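You operate a simulated robot arm through the tools that you are given. There is no shell and no other tool.

You run a simulated robot arm. Do the job below in one go: nothing can be reset, and whatever is moved stays where it is left.

JOB
Put the cotton pads in the pad jar and the buds in the bud jar.
Fine: Both lids go back on.

The check looks at the end state, three seconds after you hand in, the way a careful person would. Anything else that was tipped, shoved, dropped, spilled or broken makes it a failure. Lids that push on must go on centred and level and be pressed home; caps that screw on are set level and turned clockwise until they are tight.

ROBOT AND FRAMES
A 7-joint arm with a two-finger parallel gripper, fixed in place. Base frame: the origin is at the foot of the arm, x ahead of it, y to its left, z up; the work surface is at about z = 0. Readings come in m, rad, newtons and seconds.
With the tool pointing down near the work surface it reaches from about 0.24 to 0.62 m from the base axis. Its first joint turns from -1.152 to 1.152 rad. Payload 2.6 kg.
The TCP is the grasp point between the finger pads, 0.03 m short of the fingertips. In the tool frame z runs along the fingers and y along their closing line. Largest opening 0.094 m; finger width 0.028, thickness 0.01; the body of the gripper, 0.05 by 0.096 m, starts 0.055 m behind the TCP.
Orientation is that of the tool frame in the base frame, as a unit quaternion [x, y, z, w]. With the fingers straight down and closing along the base's y, the tool's x points along the base's -x, its y along +y and its z along -z.

CONTROLS
- The arm moves only by the tool play_rows. Its argument "increments" is one flat list of numbers, 7 for each row, row after row: the turn, a rotation vector about the tool's x, y, z in rad, then the shift along the tool's x, y, z in m, then the gripper command, from -1 (shut) to 1 (fully open), values between in proportion. In form: [ax, ay, az, x, y, z, fingers, ax, ay, az, x, y, z, fingers, ...]. A call has 1 to 20 rows; each row shifts and turns the commanded pose from where the row before left it, along the tool's axes as they then stand. Rows are played at 5 a second. More than 0.05 m and 0.15 rad between two rows, or a gripper value outside its range, and nothing of the call is played. A pose out of reach is approached as far as the arm can. The call stops where the force on the tool passes 70 N (or 10 N more than at its start, if that is more) or the arm is blocked; 0.2 s more then pass. The fingers move at their own pace (about 0.072 m/s each) and stop on an object; they squeeze with about 26 N. The grip force told is the motor's: it shows also when the fingers shut on nothing. Time passes only in rows, and 0.2 s behind the last, so rows that do not move let the fingers close. It gives the time, the measured TCP pose, the force on the tool (base axes), the opening and the grip force at its end, in the units of the frame above (readings bear some noise), with the torque about the TCP (base axes, N m) and any sound that the robot's microphone picked up.
- Cameras (640 x 400 px; columns grow to the right, rows downward): "scene" is fixed at [-0.0183, 0.4113, 0.5674]; the picture's right is [-1.00, -0.04, 0.00], its down [-0.02, 0.54, -0.84] and it looks along [0.03, -0.84, -0.54] (base axes); focal length 214 px, centre (320, 200). "wrist" rides on the gripper at [0.076, 0.014, -0.102] in the tool frame; the picture's right is [-0.18, 0.98, 0.00], its down [-0.75, -0.14, -0.64] and it looks along [-0.63, -0.12, 0.77] (tool axes); focal length 243 px, centre (320, 200). There is no depth. A picture from a camera that has moved, and an enlarged one, comes with that camera's place and axes in the base frame and with its lens.
- capture(camera): a new picture of that camera. It takes no simulated time.
- close_up(camera, box): a new picture of the part [left, top, right, bottom] of that camera's present view, enlarged. It takes no simulated time.
- sign_off(): hands the job in; it is judged then, once.

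Nothing tells you positions but the pictures and the camera data. Unless the task says otherwise, let go and move clear before handing in.

The tools are called by a JSON object that holds its "name" and its "arguments". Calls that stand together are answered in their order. play_rows: Moves the arm, as the interface text tells. Its arguments: {"type":"object","properties":{"increments":{"type":"array","items":{"type":"number"}}},"required":["increments"]} The other tools are called the same way: capture (camera) takes a picture; close_up (camera, box) takes an enlarged picture of a part of a camera's view; sign_off () hands the job in.

At the start:

```text
time: 0.0
ee_pos: [0.3202, -0.1449, 0.3986]
tool_rot: [0.001, 1.0, 0.0, -0.001]
wrist_force: [0.9, -0.2, 0.0]
ft_torque: [0.0, 0.01, 0.02]
gripper_width: 0.0941
gripper_force: 0.1
```

scene: 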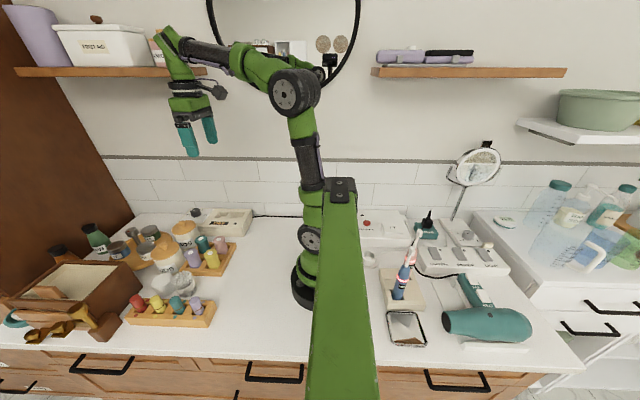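
wrist: 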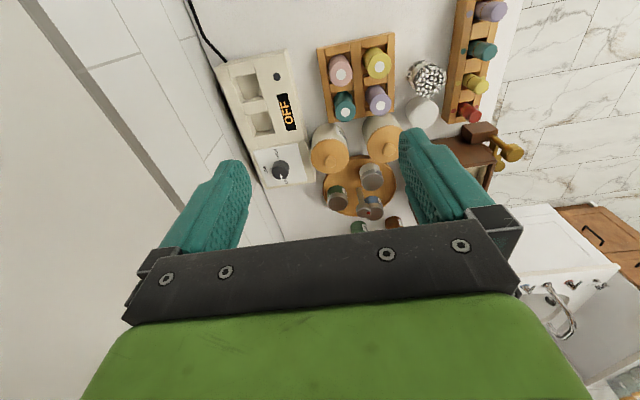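

I see a counter with jars, wooden racks, a tray of small bottles and what look like loose buds and pads near the jars. I'll look closer before moving.

{"name": "close_up", "arguments": {"camera": "scene", "box": [80, 190, 270, 340]}}

{"name": "close_up", "arguments": {"camera": "wrist", "box": [220, 0, 540, 240]}}

{"name": "close_up", "arguments": {"camera": "scene", "box": [120, 200, 230, 330]}}

```text
2.67 times, centred on (175, 265) of scene
camera zoom: at [-0.0183, 0.4113, 0.5674], right [-1.0, -0.04, 0.0], down [-0.02, 0.54, -0.84], along [0.03, -0.84, -0.54], focal length 572 px, centre (707, 27)
```

zoom: 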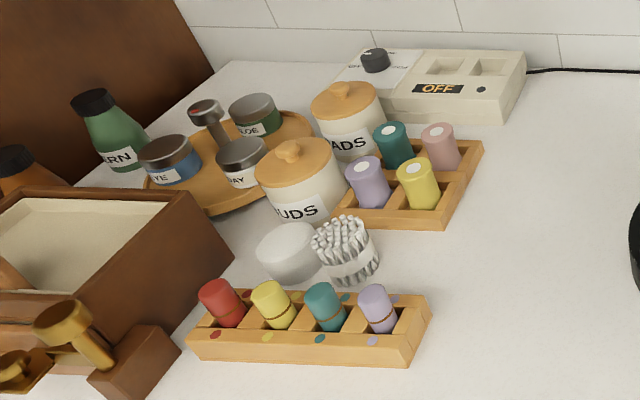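

```text
1.67 times, centred on (380, 120) of wrist
camera zoom: at [0.2436, -0.1311, 0.5007], right [0.18, 0.98, 0.0], down [0.75, -0.14, 0.64], along [0.63, -0.12, -0.77], focal length 404 px, centre (220, 333)
```

zoom: 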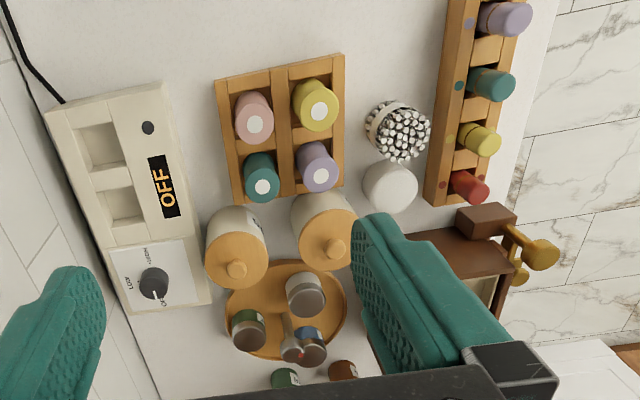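

```text
3.08 times, centred on (175, 265) of scene
camera zoom: at [-0.0183, 0.4113, 0.5674], right [-1.0, -0.04, 0.0], down [-0.02, 0.54, -0.84], along [0.03, -0.84, -0.54], focal length 660 px, centre (766, 0)
```

zoom: 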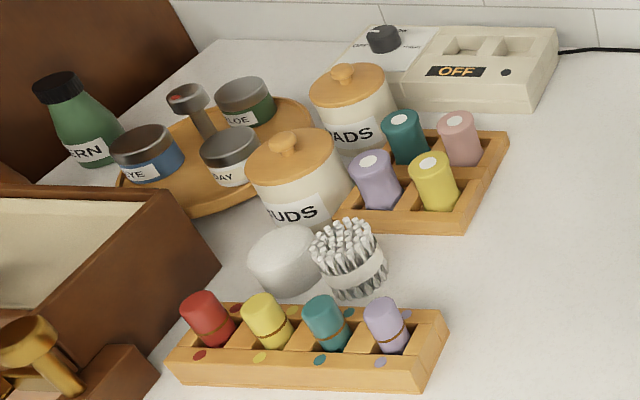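

The pads (short white cylinder) and a banded bundle of buds stand in front of the BUDS jar; both jars have wooden lids with knobs. I take BUDS jar near (0.49,-0.05), PADS jar near (0.49,-0.16), pads near (0.45,0.03), buds near (0.39,0.03). I'll move the arm for a closer look.

{"name": "play_rows", "arguments": {"increments": [0, 0, 0, 0.004, 0.019, 0.02, 1, 0, 0, 0, 0.004, 0.019, 0.02, 1, 0, 0, 0, 0.004, 0.019, 0.02, 1, 0, 0, 0, 0.004, 0.019, 0.02, 1, 0, 0, 0, 0.004, 0.019, 0.02, 1]}}

{"name": "capture", "arguments": {"camera": "wrist"}}

{"name": "capture", "arguments": {"camera": "scene"}}

```text
time: 1.2
ee_pos: [0.3007, -0.05, 0.2984]
tool_rot: [-0.001, 1.0, 0.0, 0.001]
wrist_force: [0.4, -0.2, 0.5]
ft_torque: [0.0, -0.04, 0.0]
gripper_width: 0.0941
gripper_force: 0.1
```

```text
taken
camera wrist: at [0.2245, -0.0361, 0.4008], right [0.18, 0.98, 0.0], down [0.75, -0.14, 0.64], along [0.63, -0.12, -0.77], focal length 243 px, centre (320, 200)
```

wrist: 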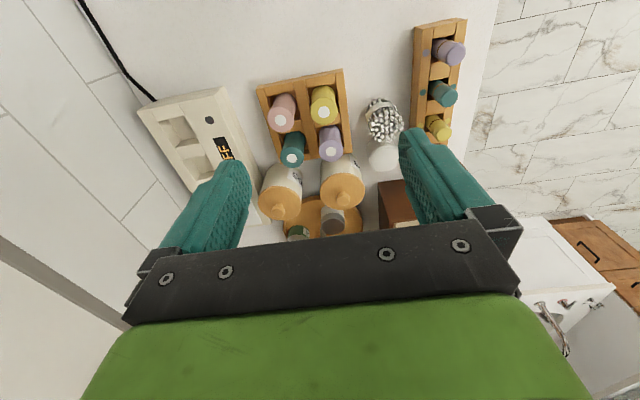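

```text
taken
```

scene: 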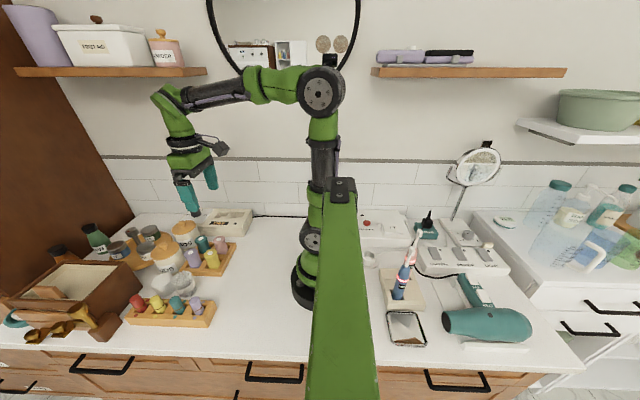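

{"name": "close_up", "arguments": {"camera": "wrist", "box": [240, 60, 400, 160]}}

{"name": "close_up", "arguments": {"camera": "wrist", "box": [250, 140, 410, 240]}}

{"name": "close_up", "arguments": {"camera": "wrist", "box": [330, 80, 490, 180]}}

{"name": "close_up", "arguments": {"camera": "scene", "box": [125, 215, 221, 275]}}

{"name": "close_up", "arguments": {"camera": "scene", "box": [125, 255, 221, 315]}}

```text
4.00 times, centred on (320, 110) of wrist
camera zoom: at [0.2245, -0.0361, 0.4008], right [0.18, 0.98, 0.0], down [0.75, -0.14, 0.64], along [0.63, -0.12, -0.77], focal length 970 px, centre (320, 560)
```

zoom: 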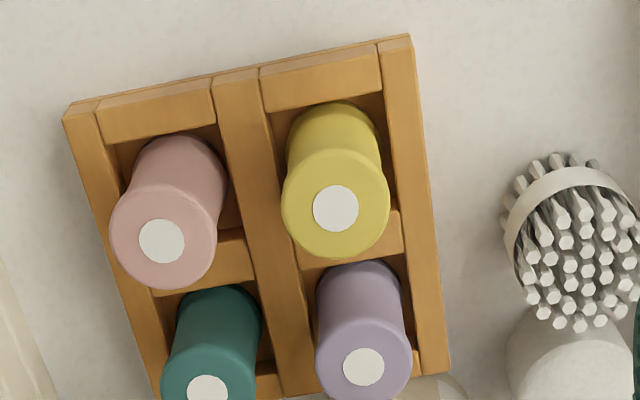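

```text
4.00 times, centred on (330, 190) of wrist
camera zoom: at [0.2245, -0.0361, 0.4008], right [0.18, 0.98, 0.0], down [0.75, -0.14, 0.64], along [0.63, -0.12, -0.77], focal length 970 px, centre (280, 240)
```

zoom: 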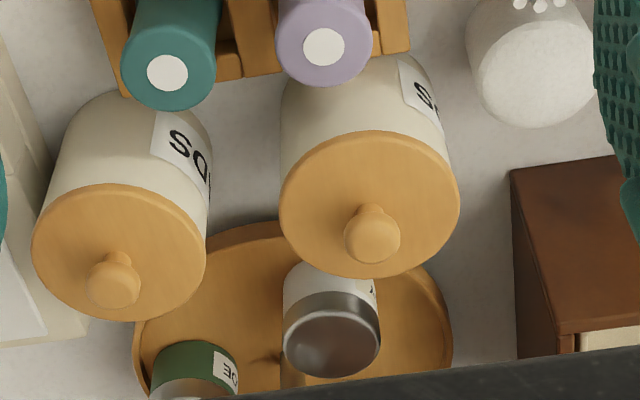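

```text
4.00 times, centred on (410, 130) of wrist
camera zoom: at [0.2245, -0.0361, 0.4008], right [0.18, 0.98, 0.0], down [0.75, -0.14, 0.64], along [0.63, -0.12, -0.77], focal length 970 px, centre (-40, 480)
```

zoom: 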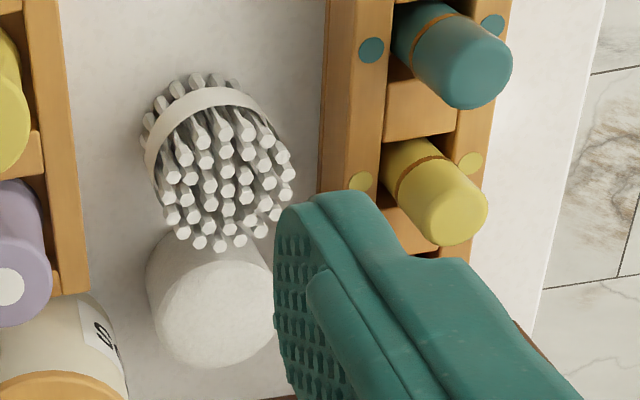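

```text
6.67 times, centred on (173, 245) of scene
camera zoom: at [-0.0183, 0.4113, 0.5674], right [-1.0, -0.04, 0.0], down [-0.02, 0.54, -0.84], along [0.03, -0.84, -0.54], focal length 1430 px, centre (1300, -100)
```

zoom: 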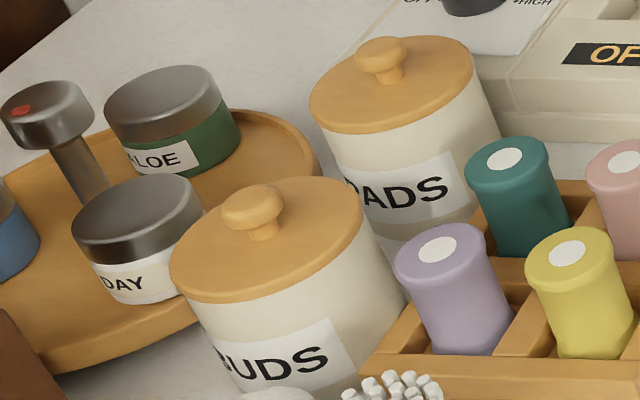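

```text
6.67 times, centred on (173, 285) of scene
camera zoom: at [-0.0183, 0.4113, 0.5674], right [-1.0, -0.04, 0.0], down [-0.02, 0.54, -0.84], along [0.03, -0.84, -0.54], focal length 1430 px, centre (1300, -367)
```

zoom: 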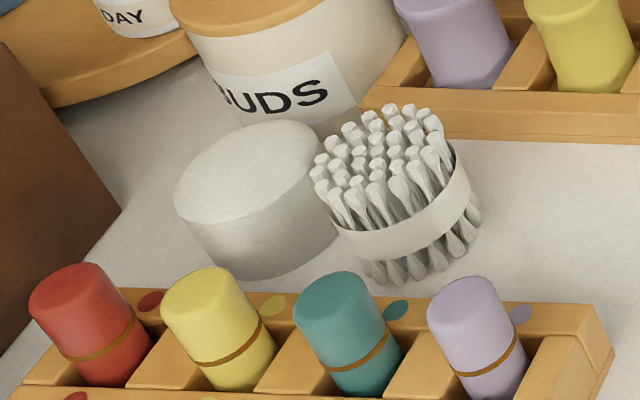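

Both jars look the same: lid top about z 0.072 with a mushroom knob up to about 0.10; PADS lid near (0.491,-0.159), BUDS lid near (0.482,-0.045), pads near (0.4535,0.033, top 0.034), buds near (0.392,0.036, top 0.047). I'll go over the PADS jar at a safe height for a better fix on its knob.

{"name": "play_rows", "arguments": {"increments": [0, 0, 0, -0.0233, -0.0182, 0.0083, 1, 0, 0, 0, -0.0233, -0.0182, 0.0083, 1, 0, 0, 0, -0.0233, -0.0182, 0.0083, 1, 0, 0, 0, -0.0233, -0.0182, 0.0083, 1, 0, 0, 0, -0.0233, -0.0182, 0.0083, 1, 0, 0, 0, -0.0233, -0.0182, 0.0083, 1, 0, 0, 0, 0, 0, 0, 1]}}

{"name": "capture", "arguments": {"camera": "wrist"}}

{"name": "close_up", "arguments": {"camera": "wrist", "box": [240, 70, 400, 170]}}

```text
time: 2.8
ee_pos: [0.4389, -0.1597, 0.2483]
tool_rot: [0.001, 1.0, 0.0, 0.0]
wrist_force: [0.0, 1.0, 0.3]
ft_torque: [0.0, 0.01, -0.03]
gripper_width: 0.0939
gripper_force: 0.1
```

```text
taken
camera wrist: at [0.363, -0.1455, 0.3507], right [0.19, 0.98, 0.0], down [0.75, -0.14, 0.64], along [0.63, -0.12, -0.77], focal length 243 px, centre (320, 200)
```

wrist: 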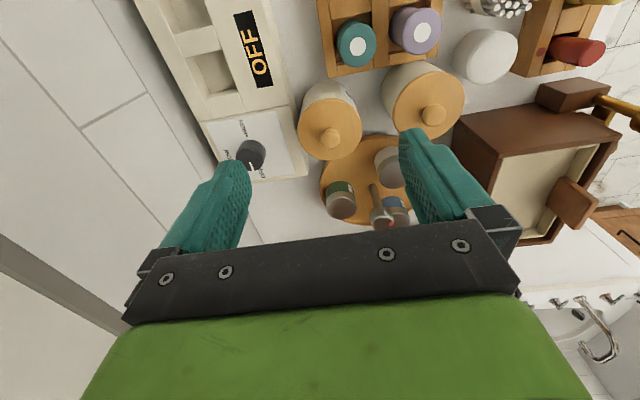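

```text
4.00 times, centred on (320, 120) of wrist
camera zoom: at [0.363, -0.1455, 0.3507], right [0.19, 0.98, 0.0], down [0.75, -0.14, 0.64], along [0.63, -0.12, -0.77], focal length 970 px, centre (320, 520)
```

zoom: 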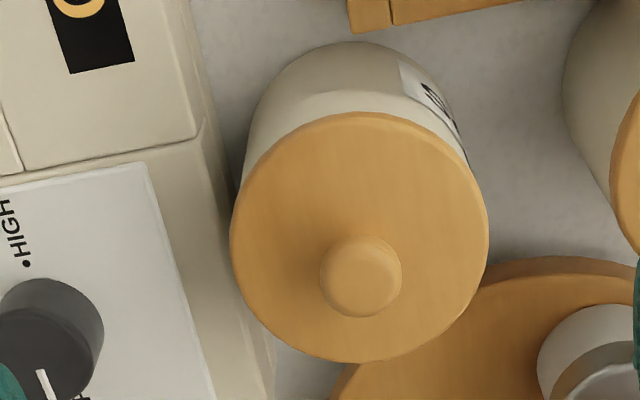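

The PADS knob now resolves to about (0.488,-0.157), head near z 0.094. I'll bring the half-open fingers just above it and check alignment before going down.

{"name": "play_rows", "arguments": {"increments": [0, 0, 0, -0.0098, 0.0005, 0.0198, 0.064, 0, 0, 0, -0.0098, 0.0005, 0.0198, 0.064, 0, 0, 0, -0.0098, 0.0005, 0.0198, 0.064, 0, 0, 0, -0.0098, 0.0005, 0.0198, 0.064, 0, 0, 0, -0.0098, 0.0005, 0.0198, 0.064, 0, 0, 0, 0, 0, 0, 0.064]}}

{"name": "capture", "arguments": {"camera": "wrist"}}

{"name": "close_up", "arguments": {"camera": "scene", "box": [125, 200, 253, 280]}}

```text
time: 4.2
ee_pos: [0.4889, -0.1567, 0.1495]
tool_rot: [0.0, 1.0, 0.0, 0.0]
wrist_force: [0.3, 0.6, -0.6]
ft_torque: [-0.01, -0.01, 0.01]
gripper_width: 0.0497
gripper_force: 0.1
```

```text
taken
camera wrist: at [0.413, -0.1426, 0.2518], right [0.18, 0.98, 0.0], down [0.75, -0.14, 0.64], along [0.63, -0.12, -0.77], focal length 243 px, centre (320, 200)
```

wrist: 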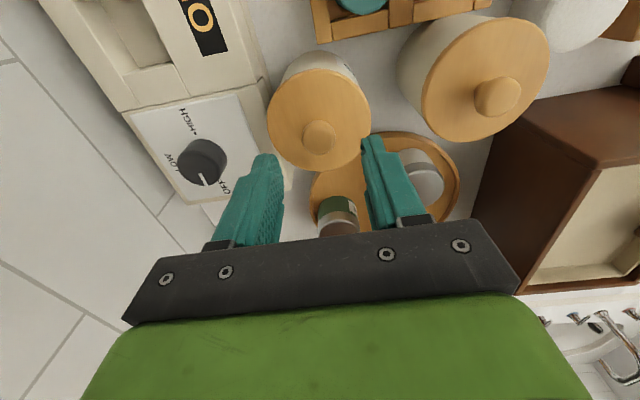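

```text
5.00 times, centred on (189, 240) of scene
camera zoom: at [-0.0183, 0.4113, 0.5674], right [-1.0, -0.04, 0.0], down [-0.02, 0.54, -0.84], along [0.03, -0.84, -0.54], focal length 1072 px, centre (975, 0)
```

zoom: 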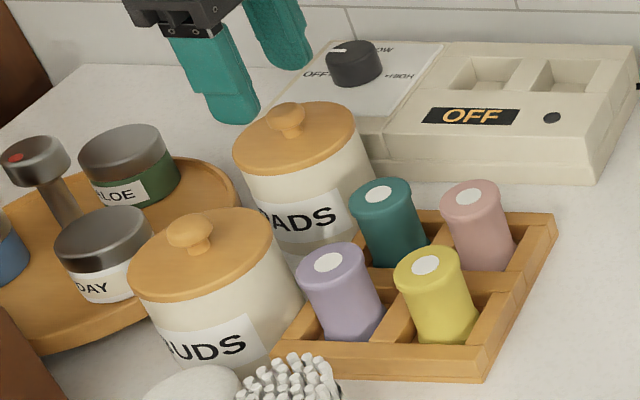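

{"name": "close_up", "arguments": {"camera": "wrist", "box": [240, 60, 400, 160]}}

{"name": "close_up", "arguments": {"camera": "scene", "box": [165, 215, 213, 245]}}

```text
4.00 times, centred on (320, 110) of wrist
camera zoom: at [0.413, -0.1426, 0.2518], right [0.18, 0.98, 0.0], down [0.75, -0.14, 0.64], along [0.63, -0.12, -0.77], focal length 970 px, centre (320, 560)
```

zoom: 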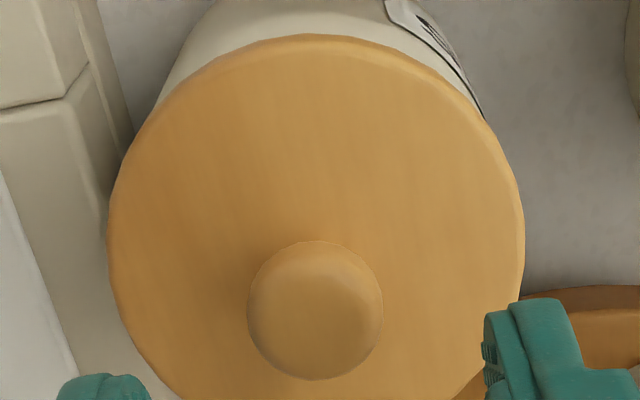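

```text
13.33 times, centred on (189, 230) of scene
camera zoom: at [-0.0183, 0.4113, 0.5674], right [-1.0, -0.04, 0.0], down [-0.02, 0.54, -0.84], along [0.03, -0.84, -0.54], focal length 2860 px, centre (2067, -200)
```

zoom: 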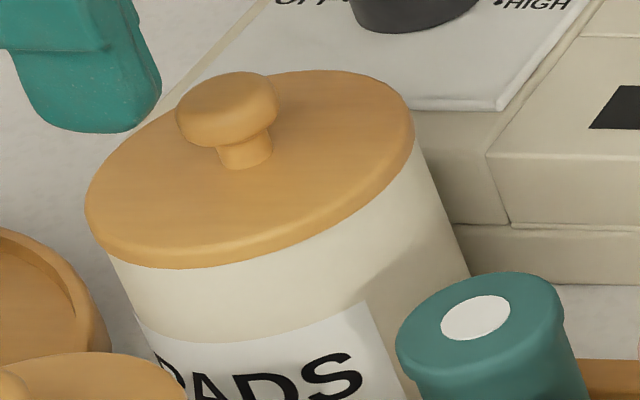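

The knob sits between the fingers within a millimetre or so. I'll lower around it, stopping just above the lid, and close.

{"name": "play_rows", "arguments": {"increments": [0, 0, 0, 0.0004, -0.0002, 0.011, 0.064, 0, 0, 0, 0.0004, -0.0002, 0.011, 0.064, 0, 0, 0, 0, -0.0003, 0.011, 0.064, 0, 0, 0, 0, 0, 0.011, 0.064, 0, 0, 0, 0, 0, 0, 0.064]}}

{"name": "capture", "arguments": {"camera": "wrist"}}

{"name": "close_up", "arguments": {"camera": "scene", "box": [149, 205, 229, 255]}}

```text
time: 5.3
ee_pos: [0.4895, -0.157, 0.1147]
tool_rot: [0.004, 1.0, 0.001, 0.005]
wrist_force: [-4.3, 0.9, 6.7]
ft_torque: [0.02, 0.21, -0.02]
gripper_width: 0.0499
gripper_force: 0.0
stopped in row 5: the force on the tool passed its limit at 75 N (the readings are from after the stop); the commanded pose is now the measured one
```

```text
taken
camera wrist: at [0.4116, -0.143, 0.216], right [0.19, 0.98, 0.0], down [0.75, -0.15, 0.65], along [0.64, -0.12, -0.76], focal length 243 px, centre (320, 200)
```

wrist: 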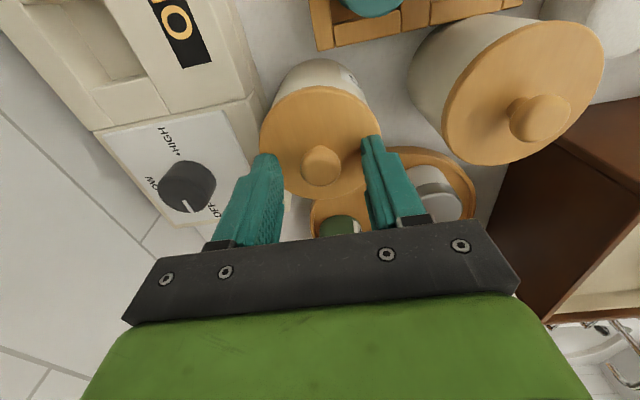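

```text
8.00 times, centred on (189, 230) of scene
camera zoom: at [-0.0184, 0.4113, 0.5674], right [-1.0, -0.04, 0.0], down [-0.02, 0.54, -0.84], along [0.03, -0.84, -0.54], focal length 1716 px, centre (1368, -40)
```

zoom: 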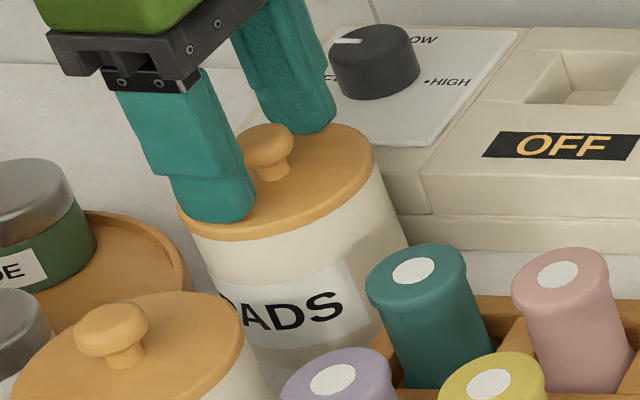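

The fingertips touched the lid top earlier than I estimated (lid top is nearer z 0.084). I'll back off 3 mm, undo the small tilt and look before closing on the knob.

{"name": "play_rows", "arguments": {"increments": [0.001, 0.005, -0.004, 0, 0, -0.0015, 0.064, 0.001, 0.005, -0.004, 0, 0, -0.0015, 0.064, 0, 0, 0, 0, 0, 0, 0.064]}}

{"name": "close_up", "arguments": {"camera": "scene", "box": [157, 210, 221, 250]}}

{"name": "close_up", "arguments": {"camera": "wrist", "box": [240, 90, 400, 190]}}

```text
time: 6.1
ee_pos: [0.4877, -0.1577, 0.1164]
tool_rot: [0.0, 1.0, -0.001, -0.001]
wrist_force: [-0.6, 0.2, -0.2]
ft_torque: [0.03, -0.02, -0.01]
gripper_width: 0.0502
gripper_force: 0.0
```

```text
10.00 times, centred on (189, 230) of scene
camera zoom: at [-0.0183, 0.4113, 0.5674], right [-1.0, -0.04, 0.0], down [-0.02, 0.54, -0.84], along [0.03, -0.84, -0.54], focal length 2145 px, centre (1630, -100)
```

zoom: 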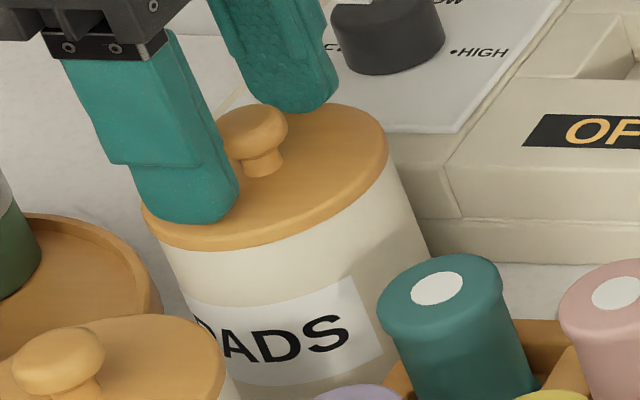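

```text
4.00 times, centred on (320, 140) of wrist
camera zoom: at [0.4128, -0.1436, 0.219], right [0.18, 0.98, 0.0], down [0.75, -0.14, 0.64], along [0.63, -0.12, -0.77], focal length 970 px, centre (320, 440)
```

zoom: 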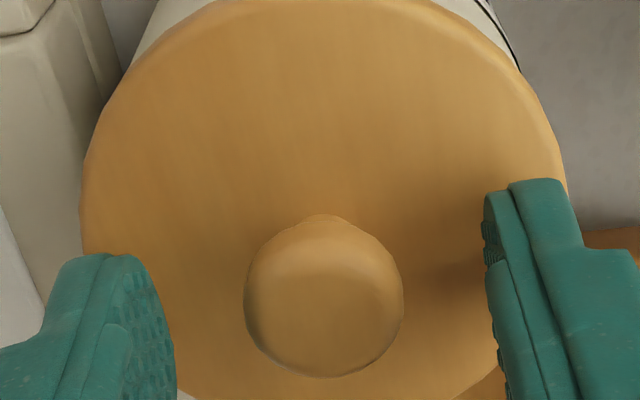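

The knob is centred between the fingers with tips just above the lid. I'll close on it now.

{"name": "play_rows", "arguments": {"increments": [0, 0, 0, 0, 0.0004, 0, -1, 0, 0, 0, 0, 0, 0, -1, 0, 0, 0, 0, 0, 0, -1, 0, 0, 0, 0, 0, 0, -1]}}

{"name": "close_up", "arguments": {"camera": "scene", "box": [157, 210, 221, 250]}}

{"name": "close_up", "arguments": {"camera": "wrist", "box": [240, 90, 400, 190]}}

```text
time: 7.1
ee_pos: [0.4886, -0.1564, 0.117]
tool_rot: [-0.001, 1.0, 0.0, 0.0]
wrist_force: [-1.4, 0.5, -0.1]
ft_torque: [0.03, -0.03, 0.01]
gripper_width: 0.0209
gripper_force: 26.6
heard: snap
```

```text
10.00 times, centred on (189, 230) of scene
camera zoom: at [-0.0183, 0.4113, 0.5674], right [-1.0, -0.04, 0.0], down [-0.02, 0.54, -0.84], along [0.03, -0.84, -0.54], focal length 2145 px, centre (1630, -100)
```

zoom: 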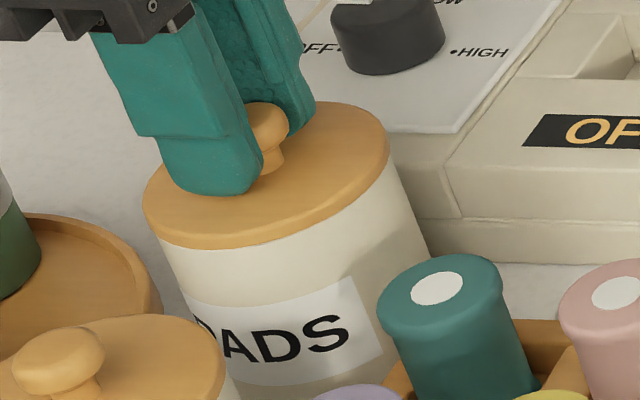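

```text
4.00 times, centred on (320, 140) of wrist
camera zoom: at [0.4126, -0.1432, 0.2192], right [0.18, 0.98, 0.0], down [0.75, -0.14, 0.64], along [0.63, -0.12, -0.77], focal length 970 px, centre (320, 440)
```

zoom: 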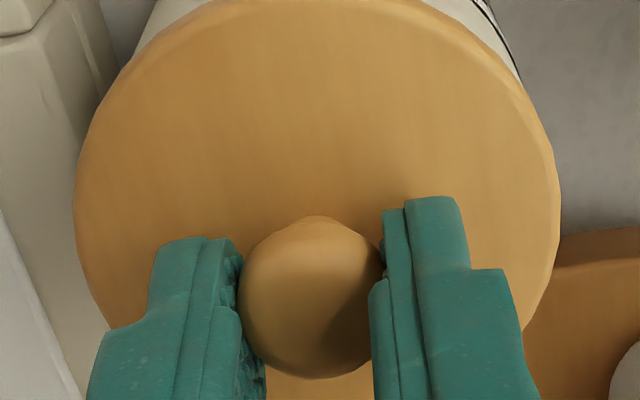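

The fingers hold the knob at 21 mm; a snap was heard, perhaps the lid's seat giving. I'll lift slowly and watch the jar and the force.

{"name": "play_rows", "arguments": {"increments": [0, 0, 0, 0, 0, -0.003, -1, 0, 0, 0, 0, 0, -0.003, -1, 0, 0, 0, 0, 0, -0.003, -1, 0, 0, 0, 0, 0, -0.003, -1]}}

{"name": "close_up", "arguments": {"camera": "scene", "box": [149, 205, 229, 255]}}

{"name": "close_up", "arguments": {"camera": "wrist", "box": [240, 90, 400, 190]}}

```text
time: 8.1
ee_pos: [0.4892, -0.1565, 0.1293]
tool_rot: [-0.001, 1.0, -0.001, 0.0]
wrist_force: [-0.4, 0.6, -0.2]
ft_torque: [0.01, 0.0, -0.03]
gripper_width: 0.0205
gripper_force: 26.2
```

```text
8.00 times, centred on (189, 230) of scene
camera zoom: at [-0.0183, 0.4113, 0.5674], right [-1.0, -0.04, 0.0], down [-0.02, 0.54, -0.84], along [0.03, -0.84, -0.54], focal length 1716 px, centre (1368, -40)
```

zoom: 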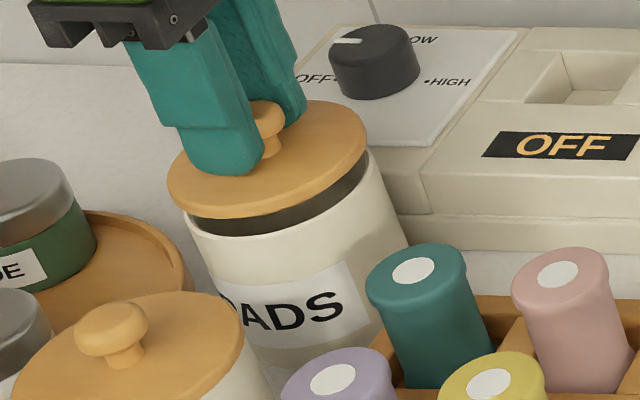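

```text
4.00 times, centred on (320, 140) of wrist
camera zoom: at [0.4128, -0.143, 0.2312], right [0.18, 0.98, 0.0], down [0.75, -0.14, 0.64], along [0.63, -0.12, -0.77], focal length 970 px, centre (320, 440)
```

zoom: 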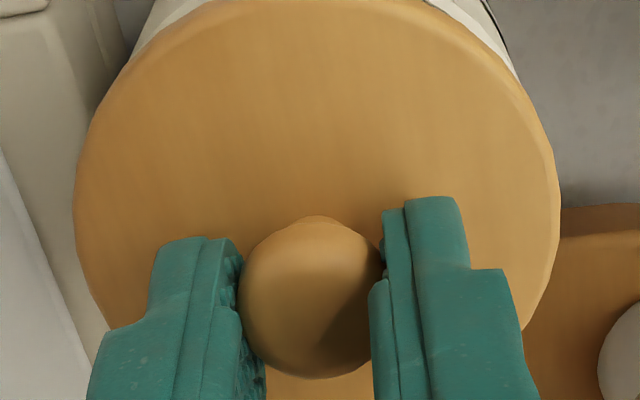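

The lid came off cleanly and the jar stayed put. I'll lift it clear and check the jar opening and the lid's underside.

{"name": "play_rows", "arguments": {"increments": [0, 0, 0, 0, 0, -0.02, -1, 0, 0, 0, 0, 0, -0.02, -1, 0, 0, 0, 0, 0, -0.02, -1, 0, 0, 0, 0, 0, -0.02, -1, 0, 0, 0, 0, 0, -0.02, -1, 0, 0, 0, 0, 0, 0, -1]}}

{"name": "close_up", "arguments": {"camera": "scene", "box": [125, 175, 253, 255]}}

{"name": "close_up", "arguments": {"camera": "scene", "box": [157, 210, 221, 250]}}

```text
time: 9.5
ee_pos: [0.4883, -0.1576, 0.2296]
tool_rot: [-0.001, 1.0, -0.001, 0.0]
wrist_force: [0.0, 0.1, -0.4]
ft_torque: [0.0, 0.0, -0.01]
gripper_width: 0.0209
gripper_force: 26.2
```

```text
5.00 times, centred on (189, 215) of scene
camera zoom: at [-0.0183, 0.4113, 0.5674], right [-1.0, -0.04, 0.0], down [-0.02, 0.54, -0.84], along [0.03, -0.84, -0.54], focal length 1072 px, centre (975, 125)
```

zoom: 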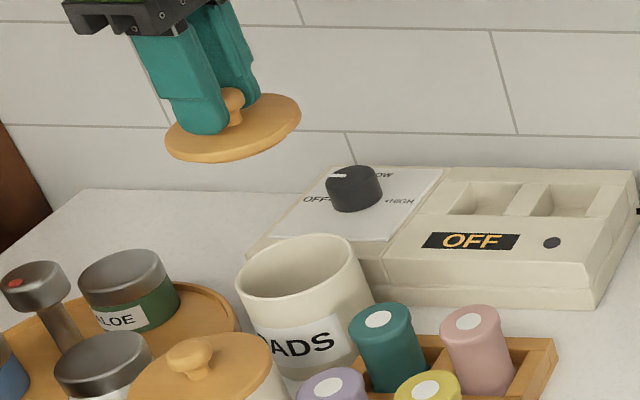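

```text
10.00 times, centred on (189, 230) of scene
camera zoom: at [-0.0183, 0.4113, 0.5674], right [-1.0, -0.04, 0.0], down [-0.02, 0.54, -0.84], along [0.03, -0.84, -0.54], focal length 2145 px, centre (1630, -100)
```

zoom: 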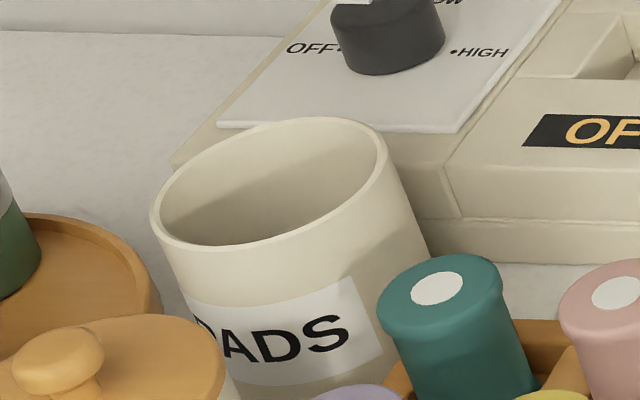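

The PADS jar is open and empty. I'll carry the lid to the clear strip of counter near (0.268, 0.028) and lower it most of the way.

{"name": "play_rows", "arguments": {"increments": [0, 0, 0, 0.01838, 0.01543, 0, -1, 0, 0, 0, 0.01838, 0.01543, 0, -1, 0, 0, 0, 0.01838, 0.01543, 0, -1, 0, 0, 0, 0.01838, 0.01543, 0, -1, 0, 0, 0, 0.01838, 0.01543, 0, -1, 0, 0, 0, 0.01838, 0.01543, 0, -1, 0, 0, 0, 0.01838, 0.01543, 0, -1, 0, 0, 0, 0.01838, 0.01543, 0, -1, 0, 0, 0, 0.01838, 0.01543, 0, -1, 0, 0, 0, 0.01838, 0.01543, 0, -1, 0, 0, 0, 0.01838, 0.01543, 0, -1, 0, 0, 0, 0.01838, 0.01543, 0, -1, 0, 0, 0, 0, 0, 0.02, -1, 0, 0, 0, 0, 0, 0.02, -1, 0, 0, 0, 0, 0, 0.02, -1, 0, 0, 0, 0, 0, 0.02, -1, 0, 0, 0, 0, 0, 0.02, -1, 0, 0, 0, 0, 0, 0.02, -1, 0, 0, 0, 0, 0, 0.02, -1, 0, 0, 0, 0, 0, 0, -1]}}

{"name": "capture", "arguments": {"camera": "wrist"}}

{"name": "close_up", "arguments": {"camera": "scene", "box": [100, 200, 324, 340]}}

```text
time: 13.7
ee_pos: [0.2678, 0.0274, 0.0896]
tool_rot: [0.0, 1.0, -0.001, 0.0]
wrist_force: [0.2, 0.5, 0.2]
ft_torque: [0.05, 0.0, 0.01]
gripper_width: 0.021
gripper_force: 25.7
```

```text
taken
camera wrist: at [0.1923, 0.0419, 0.1911], right [0.18, 0.98, 0.0], down [0.75, -0.14, 0.64], along [0.63, -0.12, -0.77], focal length 243 px, centre (320, 200)
```

wrist: 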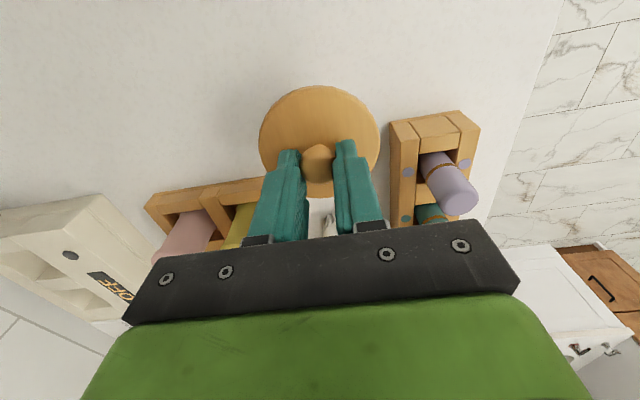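

```text
2.86 times, centred on (212, 270) of scene
camera zoom: at [-0.0183, 0.4113, 0.5674], right [-1.0, -0.04, 0.0], down [-0.02, 0.54, -0.84], along [0.03, -0.84, -0.54], focal length 613 px, centre (629, 0)
```

zoom: 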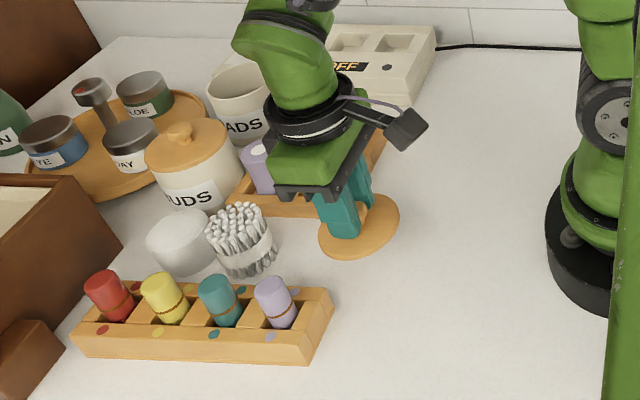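

The lid hangs level and there's room. I'll lower to just above the counter, then feel for contact.

{"name": "play_rows", "arguments": {"increments": [0, 0, 0, 0, -0.001, 0.011, -1, 0, 0, 0, 0, -0.001, 0.011, -1, 0, 0, 0, 0, -0.001, 0.011, -1, 0, 0, 0, 0, -0.001, 0.01, -1, 0, 0, 0, 0, 0, 0, -1]}}

{"name": "close_up", "arguments": {"camera": "scene", "box": [180, 240, 276, 300]}}

```text
time: 14.9
ee_pos: [0.2676, 0.0236, 0.0468]
tool_rot: [0.0, 1.0, -0.001, -0.001]
wrist_force: [0.0, -0.1, -0.2]
ft_torque: [0.0, 0.0, -0.02]
gripper_width: 0.0208
gripper_force: 25.7
```

```text
6.67 times, centred on (228, 270) of scene
camera zoom: at [-0.0183, 0.4113, 0.5674], right [-1.0, -0.04, 0.0], down [-0.02, 0.54, -0.84], along [0.03, -0.84, -0.54], focal length 1430 px, centre (933, -267)
```

zoom: 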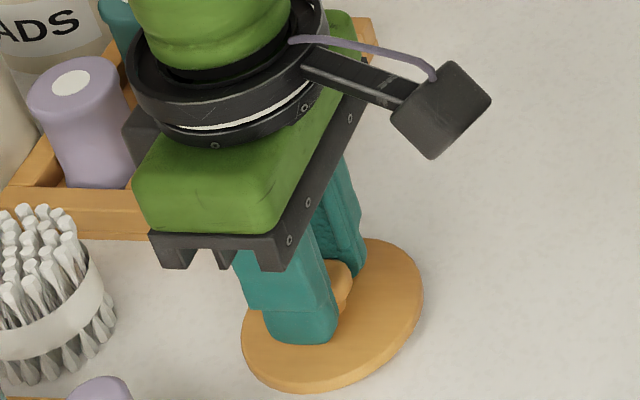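

{"name": "play_rows", "arguments": {"increments": [0, 0, 0, 0, 0, 0.0015, -1, 0, 0, 0, 0, 0, 0.0015, -1, 0, 0, 0, 0, 0, 0, -1]}}

{"name": "close_up", "arguments": {"camera": "scene", "box": [200, 265, 264, 305]}}

```text
time: 15.7
ee_pos: [0.2684, 0.0233, 0.0429]
tool_rot: [0.0, 1.0, -0.001, 0.0]
wrist_force: [-5.5, -1.0, 23.6]
ft_torque: [-0.03, 0.42, 0.02]
gripper_width: 0.0205
gripper_force: 26.4
```

```text
10.00 times, centred on (232, 285) of scene
camera zoom: at [-0.0184, 0.4113, 0.5674], right [-1.0, -0.04, 0.0], down [-0.02, 0.54, -0.84], along [0.03, -0.84, -0.54], focal length 2145 px, centre (1200, -650)
```

zoom: 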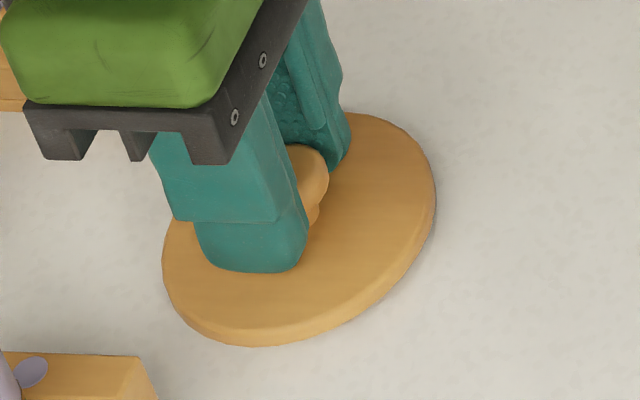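

The lid is on the counter (23 N contact). I'll ease off a millimetre and release.

{"name": "play_rows", "arguments": {"increments": [0, 0, 0, 0, 0, -0.001, -1, 0, 0, 0, 0, 0, 0, 0.064, 0, 0, 0, 0, 0, 0, 0.064, 0, 0, 0, 0, 0, 0, 0.064]}}

{"name": "close_up", "arguments": {"camera": "wrist", "box": [240, 90, 400, 190]}}

```text
time: 16.7
ee_pos: [0.2676, 0.0231, 0.0451]
tool_rot: [0.0, 1.0, -0.001, 0.0]
wrist_force: [-0.2, -0.5, 0.8]
ft_torque: [0.03, 0.0, 0.02]
gripper_width: 0.05
gripper_force: 0.0
```

```text
4.00 times, centred on (320, 140) of wrist
camera zoom: at [0.1918, 0.0375, 0.1464], right [0.18, 0.98, 0.0], down [0.75, -0.14, 0.64], along [0.63, -0.12, -0.77], focal length 970 px, centre (320, 440)
```

zoom: 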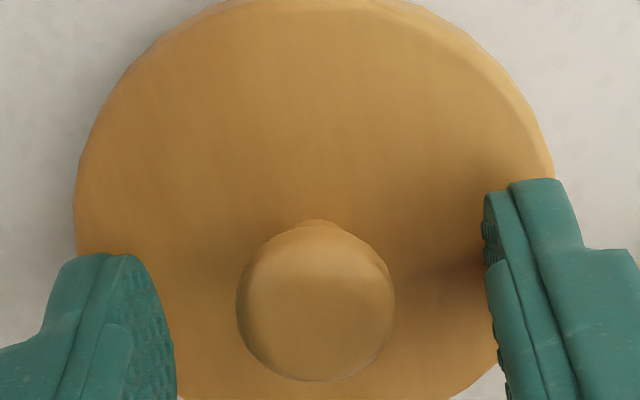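

The lid rests flat on the counter and the knob is free. I'll rise and look down at the pads and buds from nearer.

{"name": "play_rows", "arguments": {"increments": [0, 0, 0, 0, 0, -0.02, 0.064, 0, 0, 0, 0, 0, -0.026, 0.064, 0, 0, 0, 0, 0, -0.026, 0.3, 0, 0, 0, 0, 0, -0.028, 0.4, 0, 0, 0, 0, 0, -0.028, 0.4, 0, 0, 0, 0, 0, -0.028, 0.4, 0, 0, 0, -0.022, 0.0011, 0, 0.4, 0, 0, 0, -0.022, 0.0011, 0, 0.4, 0, 0, 0, -0.022, 0.0011, 0, 0.4, 0, 0, 0, -0.022, 0.0011, 0, 0.4, 0, 0, 0, -0.022, 0.0011, 0, 0.4, 0, 0, 0, -0.022, 0.0011, 0, 0.4, 0, 0, 0, 0, 0, 0, 0.4]}}

{"name": "capture", "arguments": {"camera": "wrist"}}

{"name": "close_up", "arguments": {"camera": "wrist", "box": [240, 40, 400, 140]}}

{"name": "close_up", "arguments": {"camera": "scene", "box": [100, 200, 324, 340]}}

```text
time: 19.5
ee_pos: [0.3999, 0.0306, 0.2001]
tool_rot: [0.0, 1.0, -0.001, 0.0]
wrist_force: [0.5, 0.2, -0.7]
ft_torque: [0.01, 0.03, 0.02]
gripper_width: 0.0657
gripper_force: 0.0
```

```text
taken
camera wrist: at [0.3233, 0.0444, 0.3021], right [0.18, 0.98, 0.0], down [0.75, -0.14, 0.64], along [0.63, -0.12, -0.77], focal length 243 px, centre (320, 200)
```

wrist: 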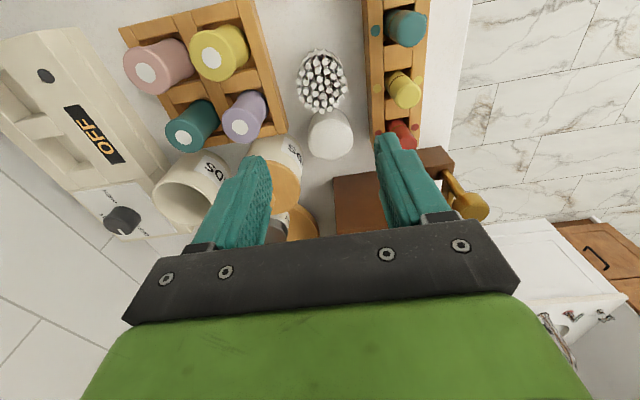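

```text
4.00 times, centred on (320, 90) of wrist
camera zoom: at [0.3233, 0.0444, 0.3021], right [0.18, 0.98, 0.0], down [0.75, -0.14, 0.64], along [0.63, -0.12, -0.77], focal length 970 px, centre (320, 640)
```

zoom: 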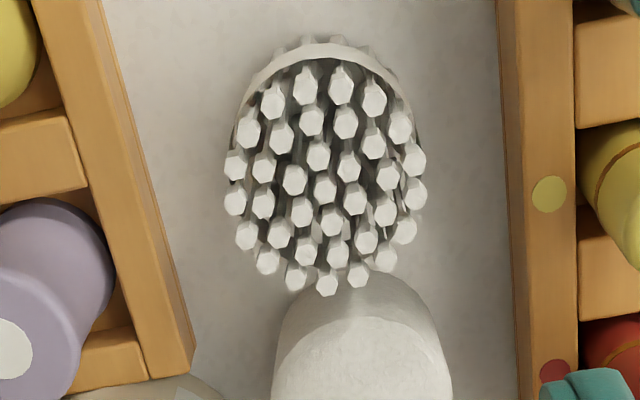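

```text
2.86 times, centred on (212, 270) of scene
camera zoom: at [-0.0183, 0.4113, 0.5674], right [-1.0, -0.04, 0.0], down [-0.02, 0.54, -0.84], along [0.03, -0.84, -0.54], focal length 613 px, centre (629, 0)
```

zoom: 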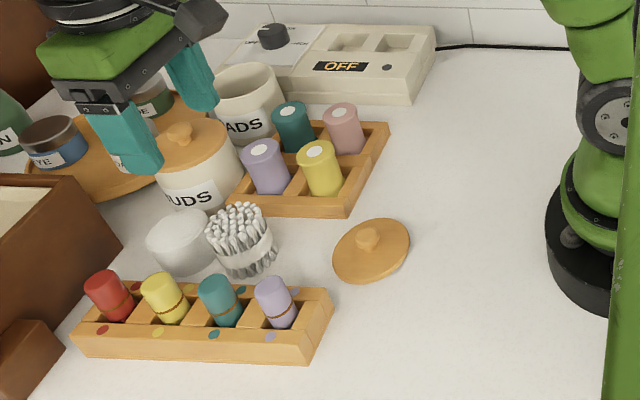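

{"name": "close_up", "arguments": {"camera": "wrist", "box": [250, 90, 410, 190]}}

{"name": "close_up", "arguments": {"camera": "scene", "box": [136, 262, 216, 312]}}

```text
4.00 times, centred on (330, 140) of wrist
camera zoom: at [0.3233, 0.0444, 0.3021], right [0.18, 0.98, 0.0], down [0.75, -0.14, 0.64], along [0.63, -0.12, -0.77], focal length 970 px, centre (280, 440)
```

zoom: 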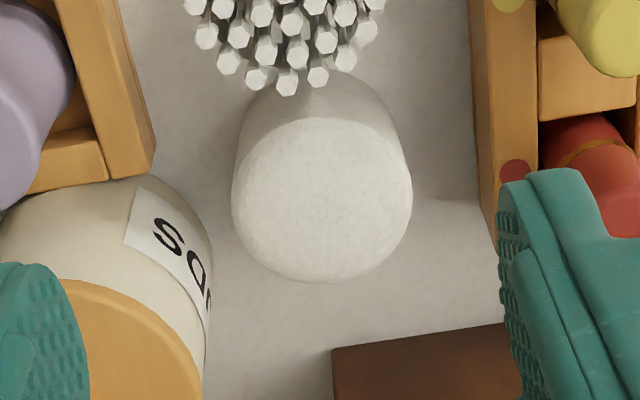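

```text
8.00 times, centred on (176, 287) of scene
camera zoom: at [-0.0183, 0.4113, 0.5674], right [-1.0, -0.04, 0.0], down [-0.02, 0.54, -0.84], along [0.03, -0.84, -0.54], focal length 1716 px, centre (1472, -496)
```

zoom: 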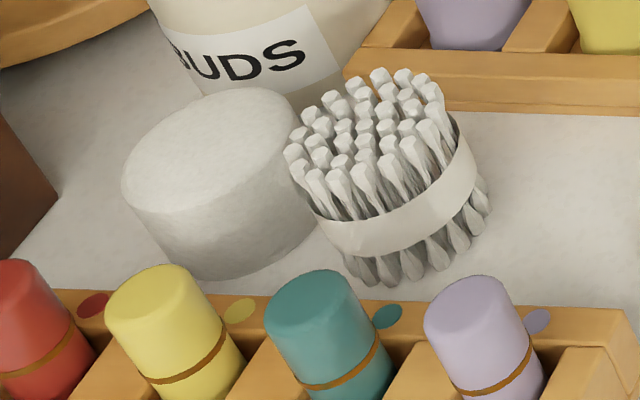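

Pads measure about 52 mm across, 34 mm tall at (0.4545,0.033). Because the BUDS jar is close on one side, I'll narrow the opening to about 59 mm, come in slightly short in x, and look once more before going down.

{"name": "play_rows", "arguments": {"increments": [0, 0, 0, -0.00964, 0.00062, 0.02, 0.255, 0, 0, 0, -0.00964, 0.00062, 0.02, 0.255, 0, 0, 0, -0.00964, 0.00062, 0.02, 0.255, 0, 0, 0, -0.00964, 0.00062, 0.02, 0.255, 0, 0, 0, -0.00964, 0.00062, 0.012, 0.255, 0, 0, 0, 0, 0, 0, 0.255]}}

{"name": "capture", "arguments": {"camera": "wrist"}}

{"name": "close_up", "arguments": {"camera": "wrist", "box": [230, 80, 410, 192]}}

{"name": "close_up", "arguments": {"camera": "scene", "box": [120, 235, 232, 305]}}

```text
time: 20.9
ee_pos: [0.4484, 0.0329, 0.1087]
tool_rot: [0.0, 1.0, -0.001, 0.0]
wrist_force: [0.6, 0.1, -0.3]
ft_torque: [0.01, -0.03, -0.01]
gripper_width: 0.0589
gripper_force: 0.0
```

```text
taken
camera wrist: at [0.3718, 0.0474, 0.2098], right [0.18, 0.98, 0.0], down [0.75, -0.14, 0.64], along [0.63, -0.12, -0.77], focal length 243 px, centre (320, 200)
```

wrist: 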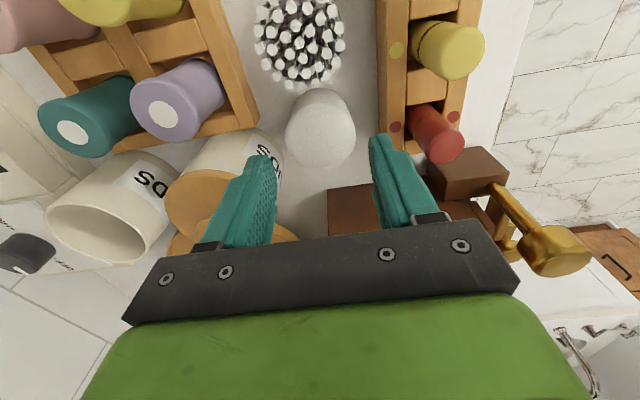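

```text
3.56 times, centred on (320, 136) of wrist
camera zoom: at [0.3718, 0.0474, 0.2098], right [0.18, 0.98, 0.0], down [0.75, -0.14, 0.64], along [0.63, -0.12, -0.77], focal length 863 px, centre (320, 428)
```

zoom: 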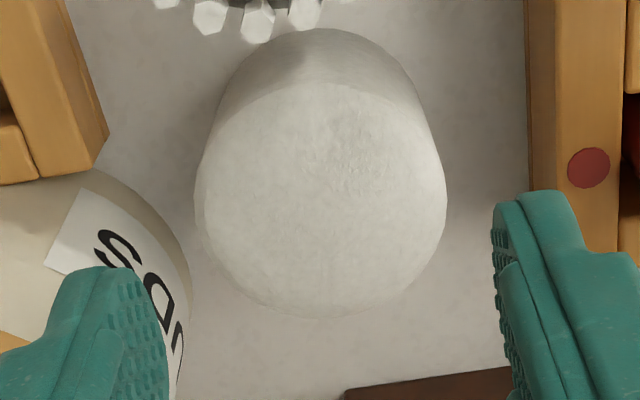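

```text
5.71 times, centred on (176, 270) of scene
camera zoom: at [-0.0183, 0.4113, 0.5674], right [-1.0, -0.04, 0.0], down [-0.02, 0.54, -0.84], along [0.03, -0.84, -0.54], focal length 1226 px, centre (1143, -200)
```

zoom: 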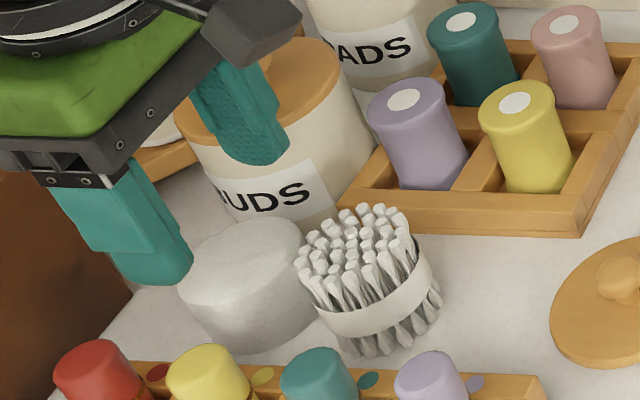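

Alignment over the pads looks right, with the near finger clear of the BUDS jar. I'll go down to grip only the top centimetre or so.

{"name": "play_rows", "arguments": {"increments": [0, 0, 0, -0.0004, -0.0001, 0.0108, 0.255, 0, 0, 0, -0.0004, -0.0001, 0.0108, 0.255, 0, 0, 0, -0.0002, -0.0001, 0.0108, 0.255, 0, 0, 0, 0, 0, 0.0108, 0.255, 0, 0, 0, 0, 0, 0.0108, 0.255, 0, 0, 0, 0, 0, 0, 0.255]}}

{"name": "close_up", "arguments": {"camera": "wrist", "box": [230, 80, 410, 192]}}

{"name": "close_up", "arguments": {"camera": "scene", "box": [120, 245, 216, 305]}}

```text
time: 22.3
ee_pos: [0.4484, 0.0324, 0.0547]
tool_rot: [0.0, 1.0, -0.001, 0.0]
wrist_force: [-0.2, -0.3, 0.0]
ft_torque: [0.01, 0.03, 0.0]
gripper_width: 0.0587
gripper_force: 0.1
```

```text
3.56 times, centred on (320, 136) of wrist
camera zoom: at [0.3726, 0.0467, 0.156], right [0.18, 0.98, 0.0], down [0.75, -0.14, 0.64], along [0.63, -0.12, -0.77], focal length 863 px, centre (320, 428)
```

zoom: 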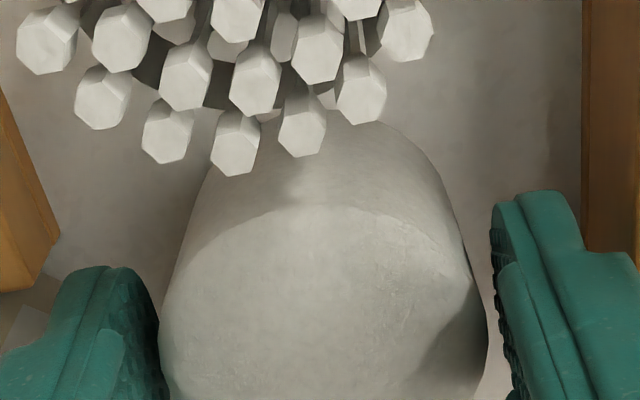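

```text
6.67 times, centred on (168, 275) of scene
camera zoom: at [-0.0183, 0.4113, 0.5674], right [-1.0, -0.04, 0.0], down [-0.02, 0.54, -0.84], along [0.03, -0.84, -0.54], focal length 1430 px, centre (1333, -300)
```

zoom: 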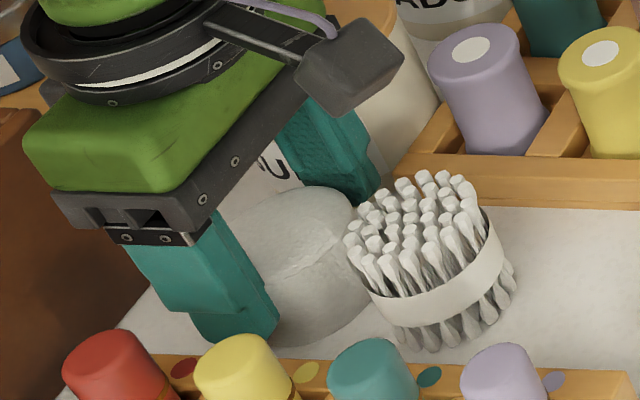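

The fingers straddle the top of the pads evenly. I'll go 2 mm further and close.

{"name": "play_rows", "arguments": {"increments": [0, 0, 0, 0, 0, 0.002, 0.255, 0, 0, 0, 0, 0, 0, -1, 0, 0, 0, 0, 0, 0, -1, 0, 0, 0, 0, 0, 0, -1, 0, 0, 0, 0, 0, 0, -1]}}

{"name": "close_up", "arguments": {"camera": "scene", "box": [120, 245, 216, 305]}}

{"name": "close_up", "arguments": {"camera": "wrist", "box": [230, 80, 410, 192]}}

```text
time: 23.5
ee_pos: [0.4484, 0.0323, 0.0514]
tool_rot: [0.0, 1.0, -0.002, 0.0]
wrist_force: [1.0, 0.0, 2.1]
ft_torque: [0.12, -0.06, 0.05]
gripper_width: 0.0501
gripper_force: 26.0
```

```text
6.67 times, centred on (168, 275) of scene
camera zoom: at [-0.0183, 0.4113, 0.5674], right [-1.0, -0.04, 0.0], down [-0.02, 0.54, -0.84], along [0.03, -0.84, -0.54], focal length 1430 px, centre (1333, -300)
```

zoom: 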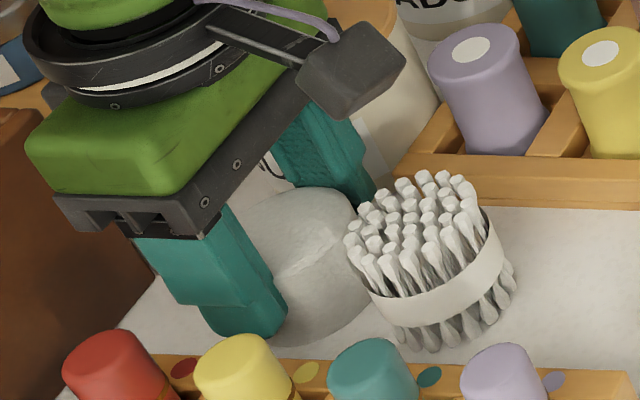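

```text
3.56 times, centred on (320, 136) of wrist
camera zoom: at [0.3726, 0.0467, 0.1543], right [0.18, 0.98, 0.0], down [0.75, -0.14, 0.64], along [0.63, -0.12, -0.77], focal length 863 px, centre (320, 428)
```

zoom: 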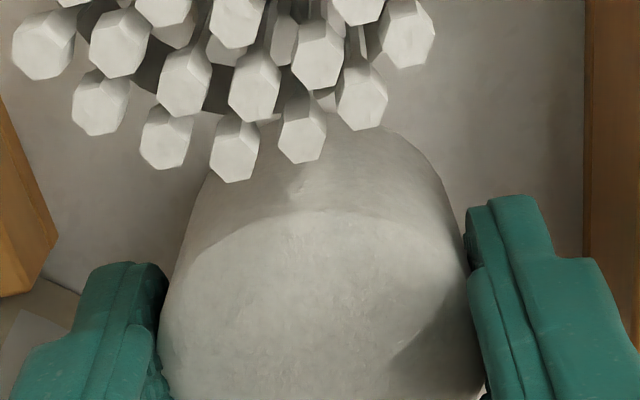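

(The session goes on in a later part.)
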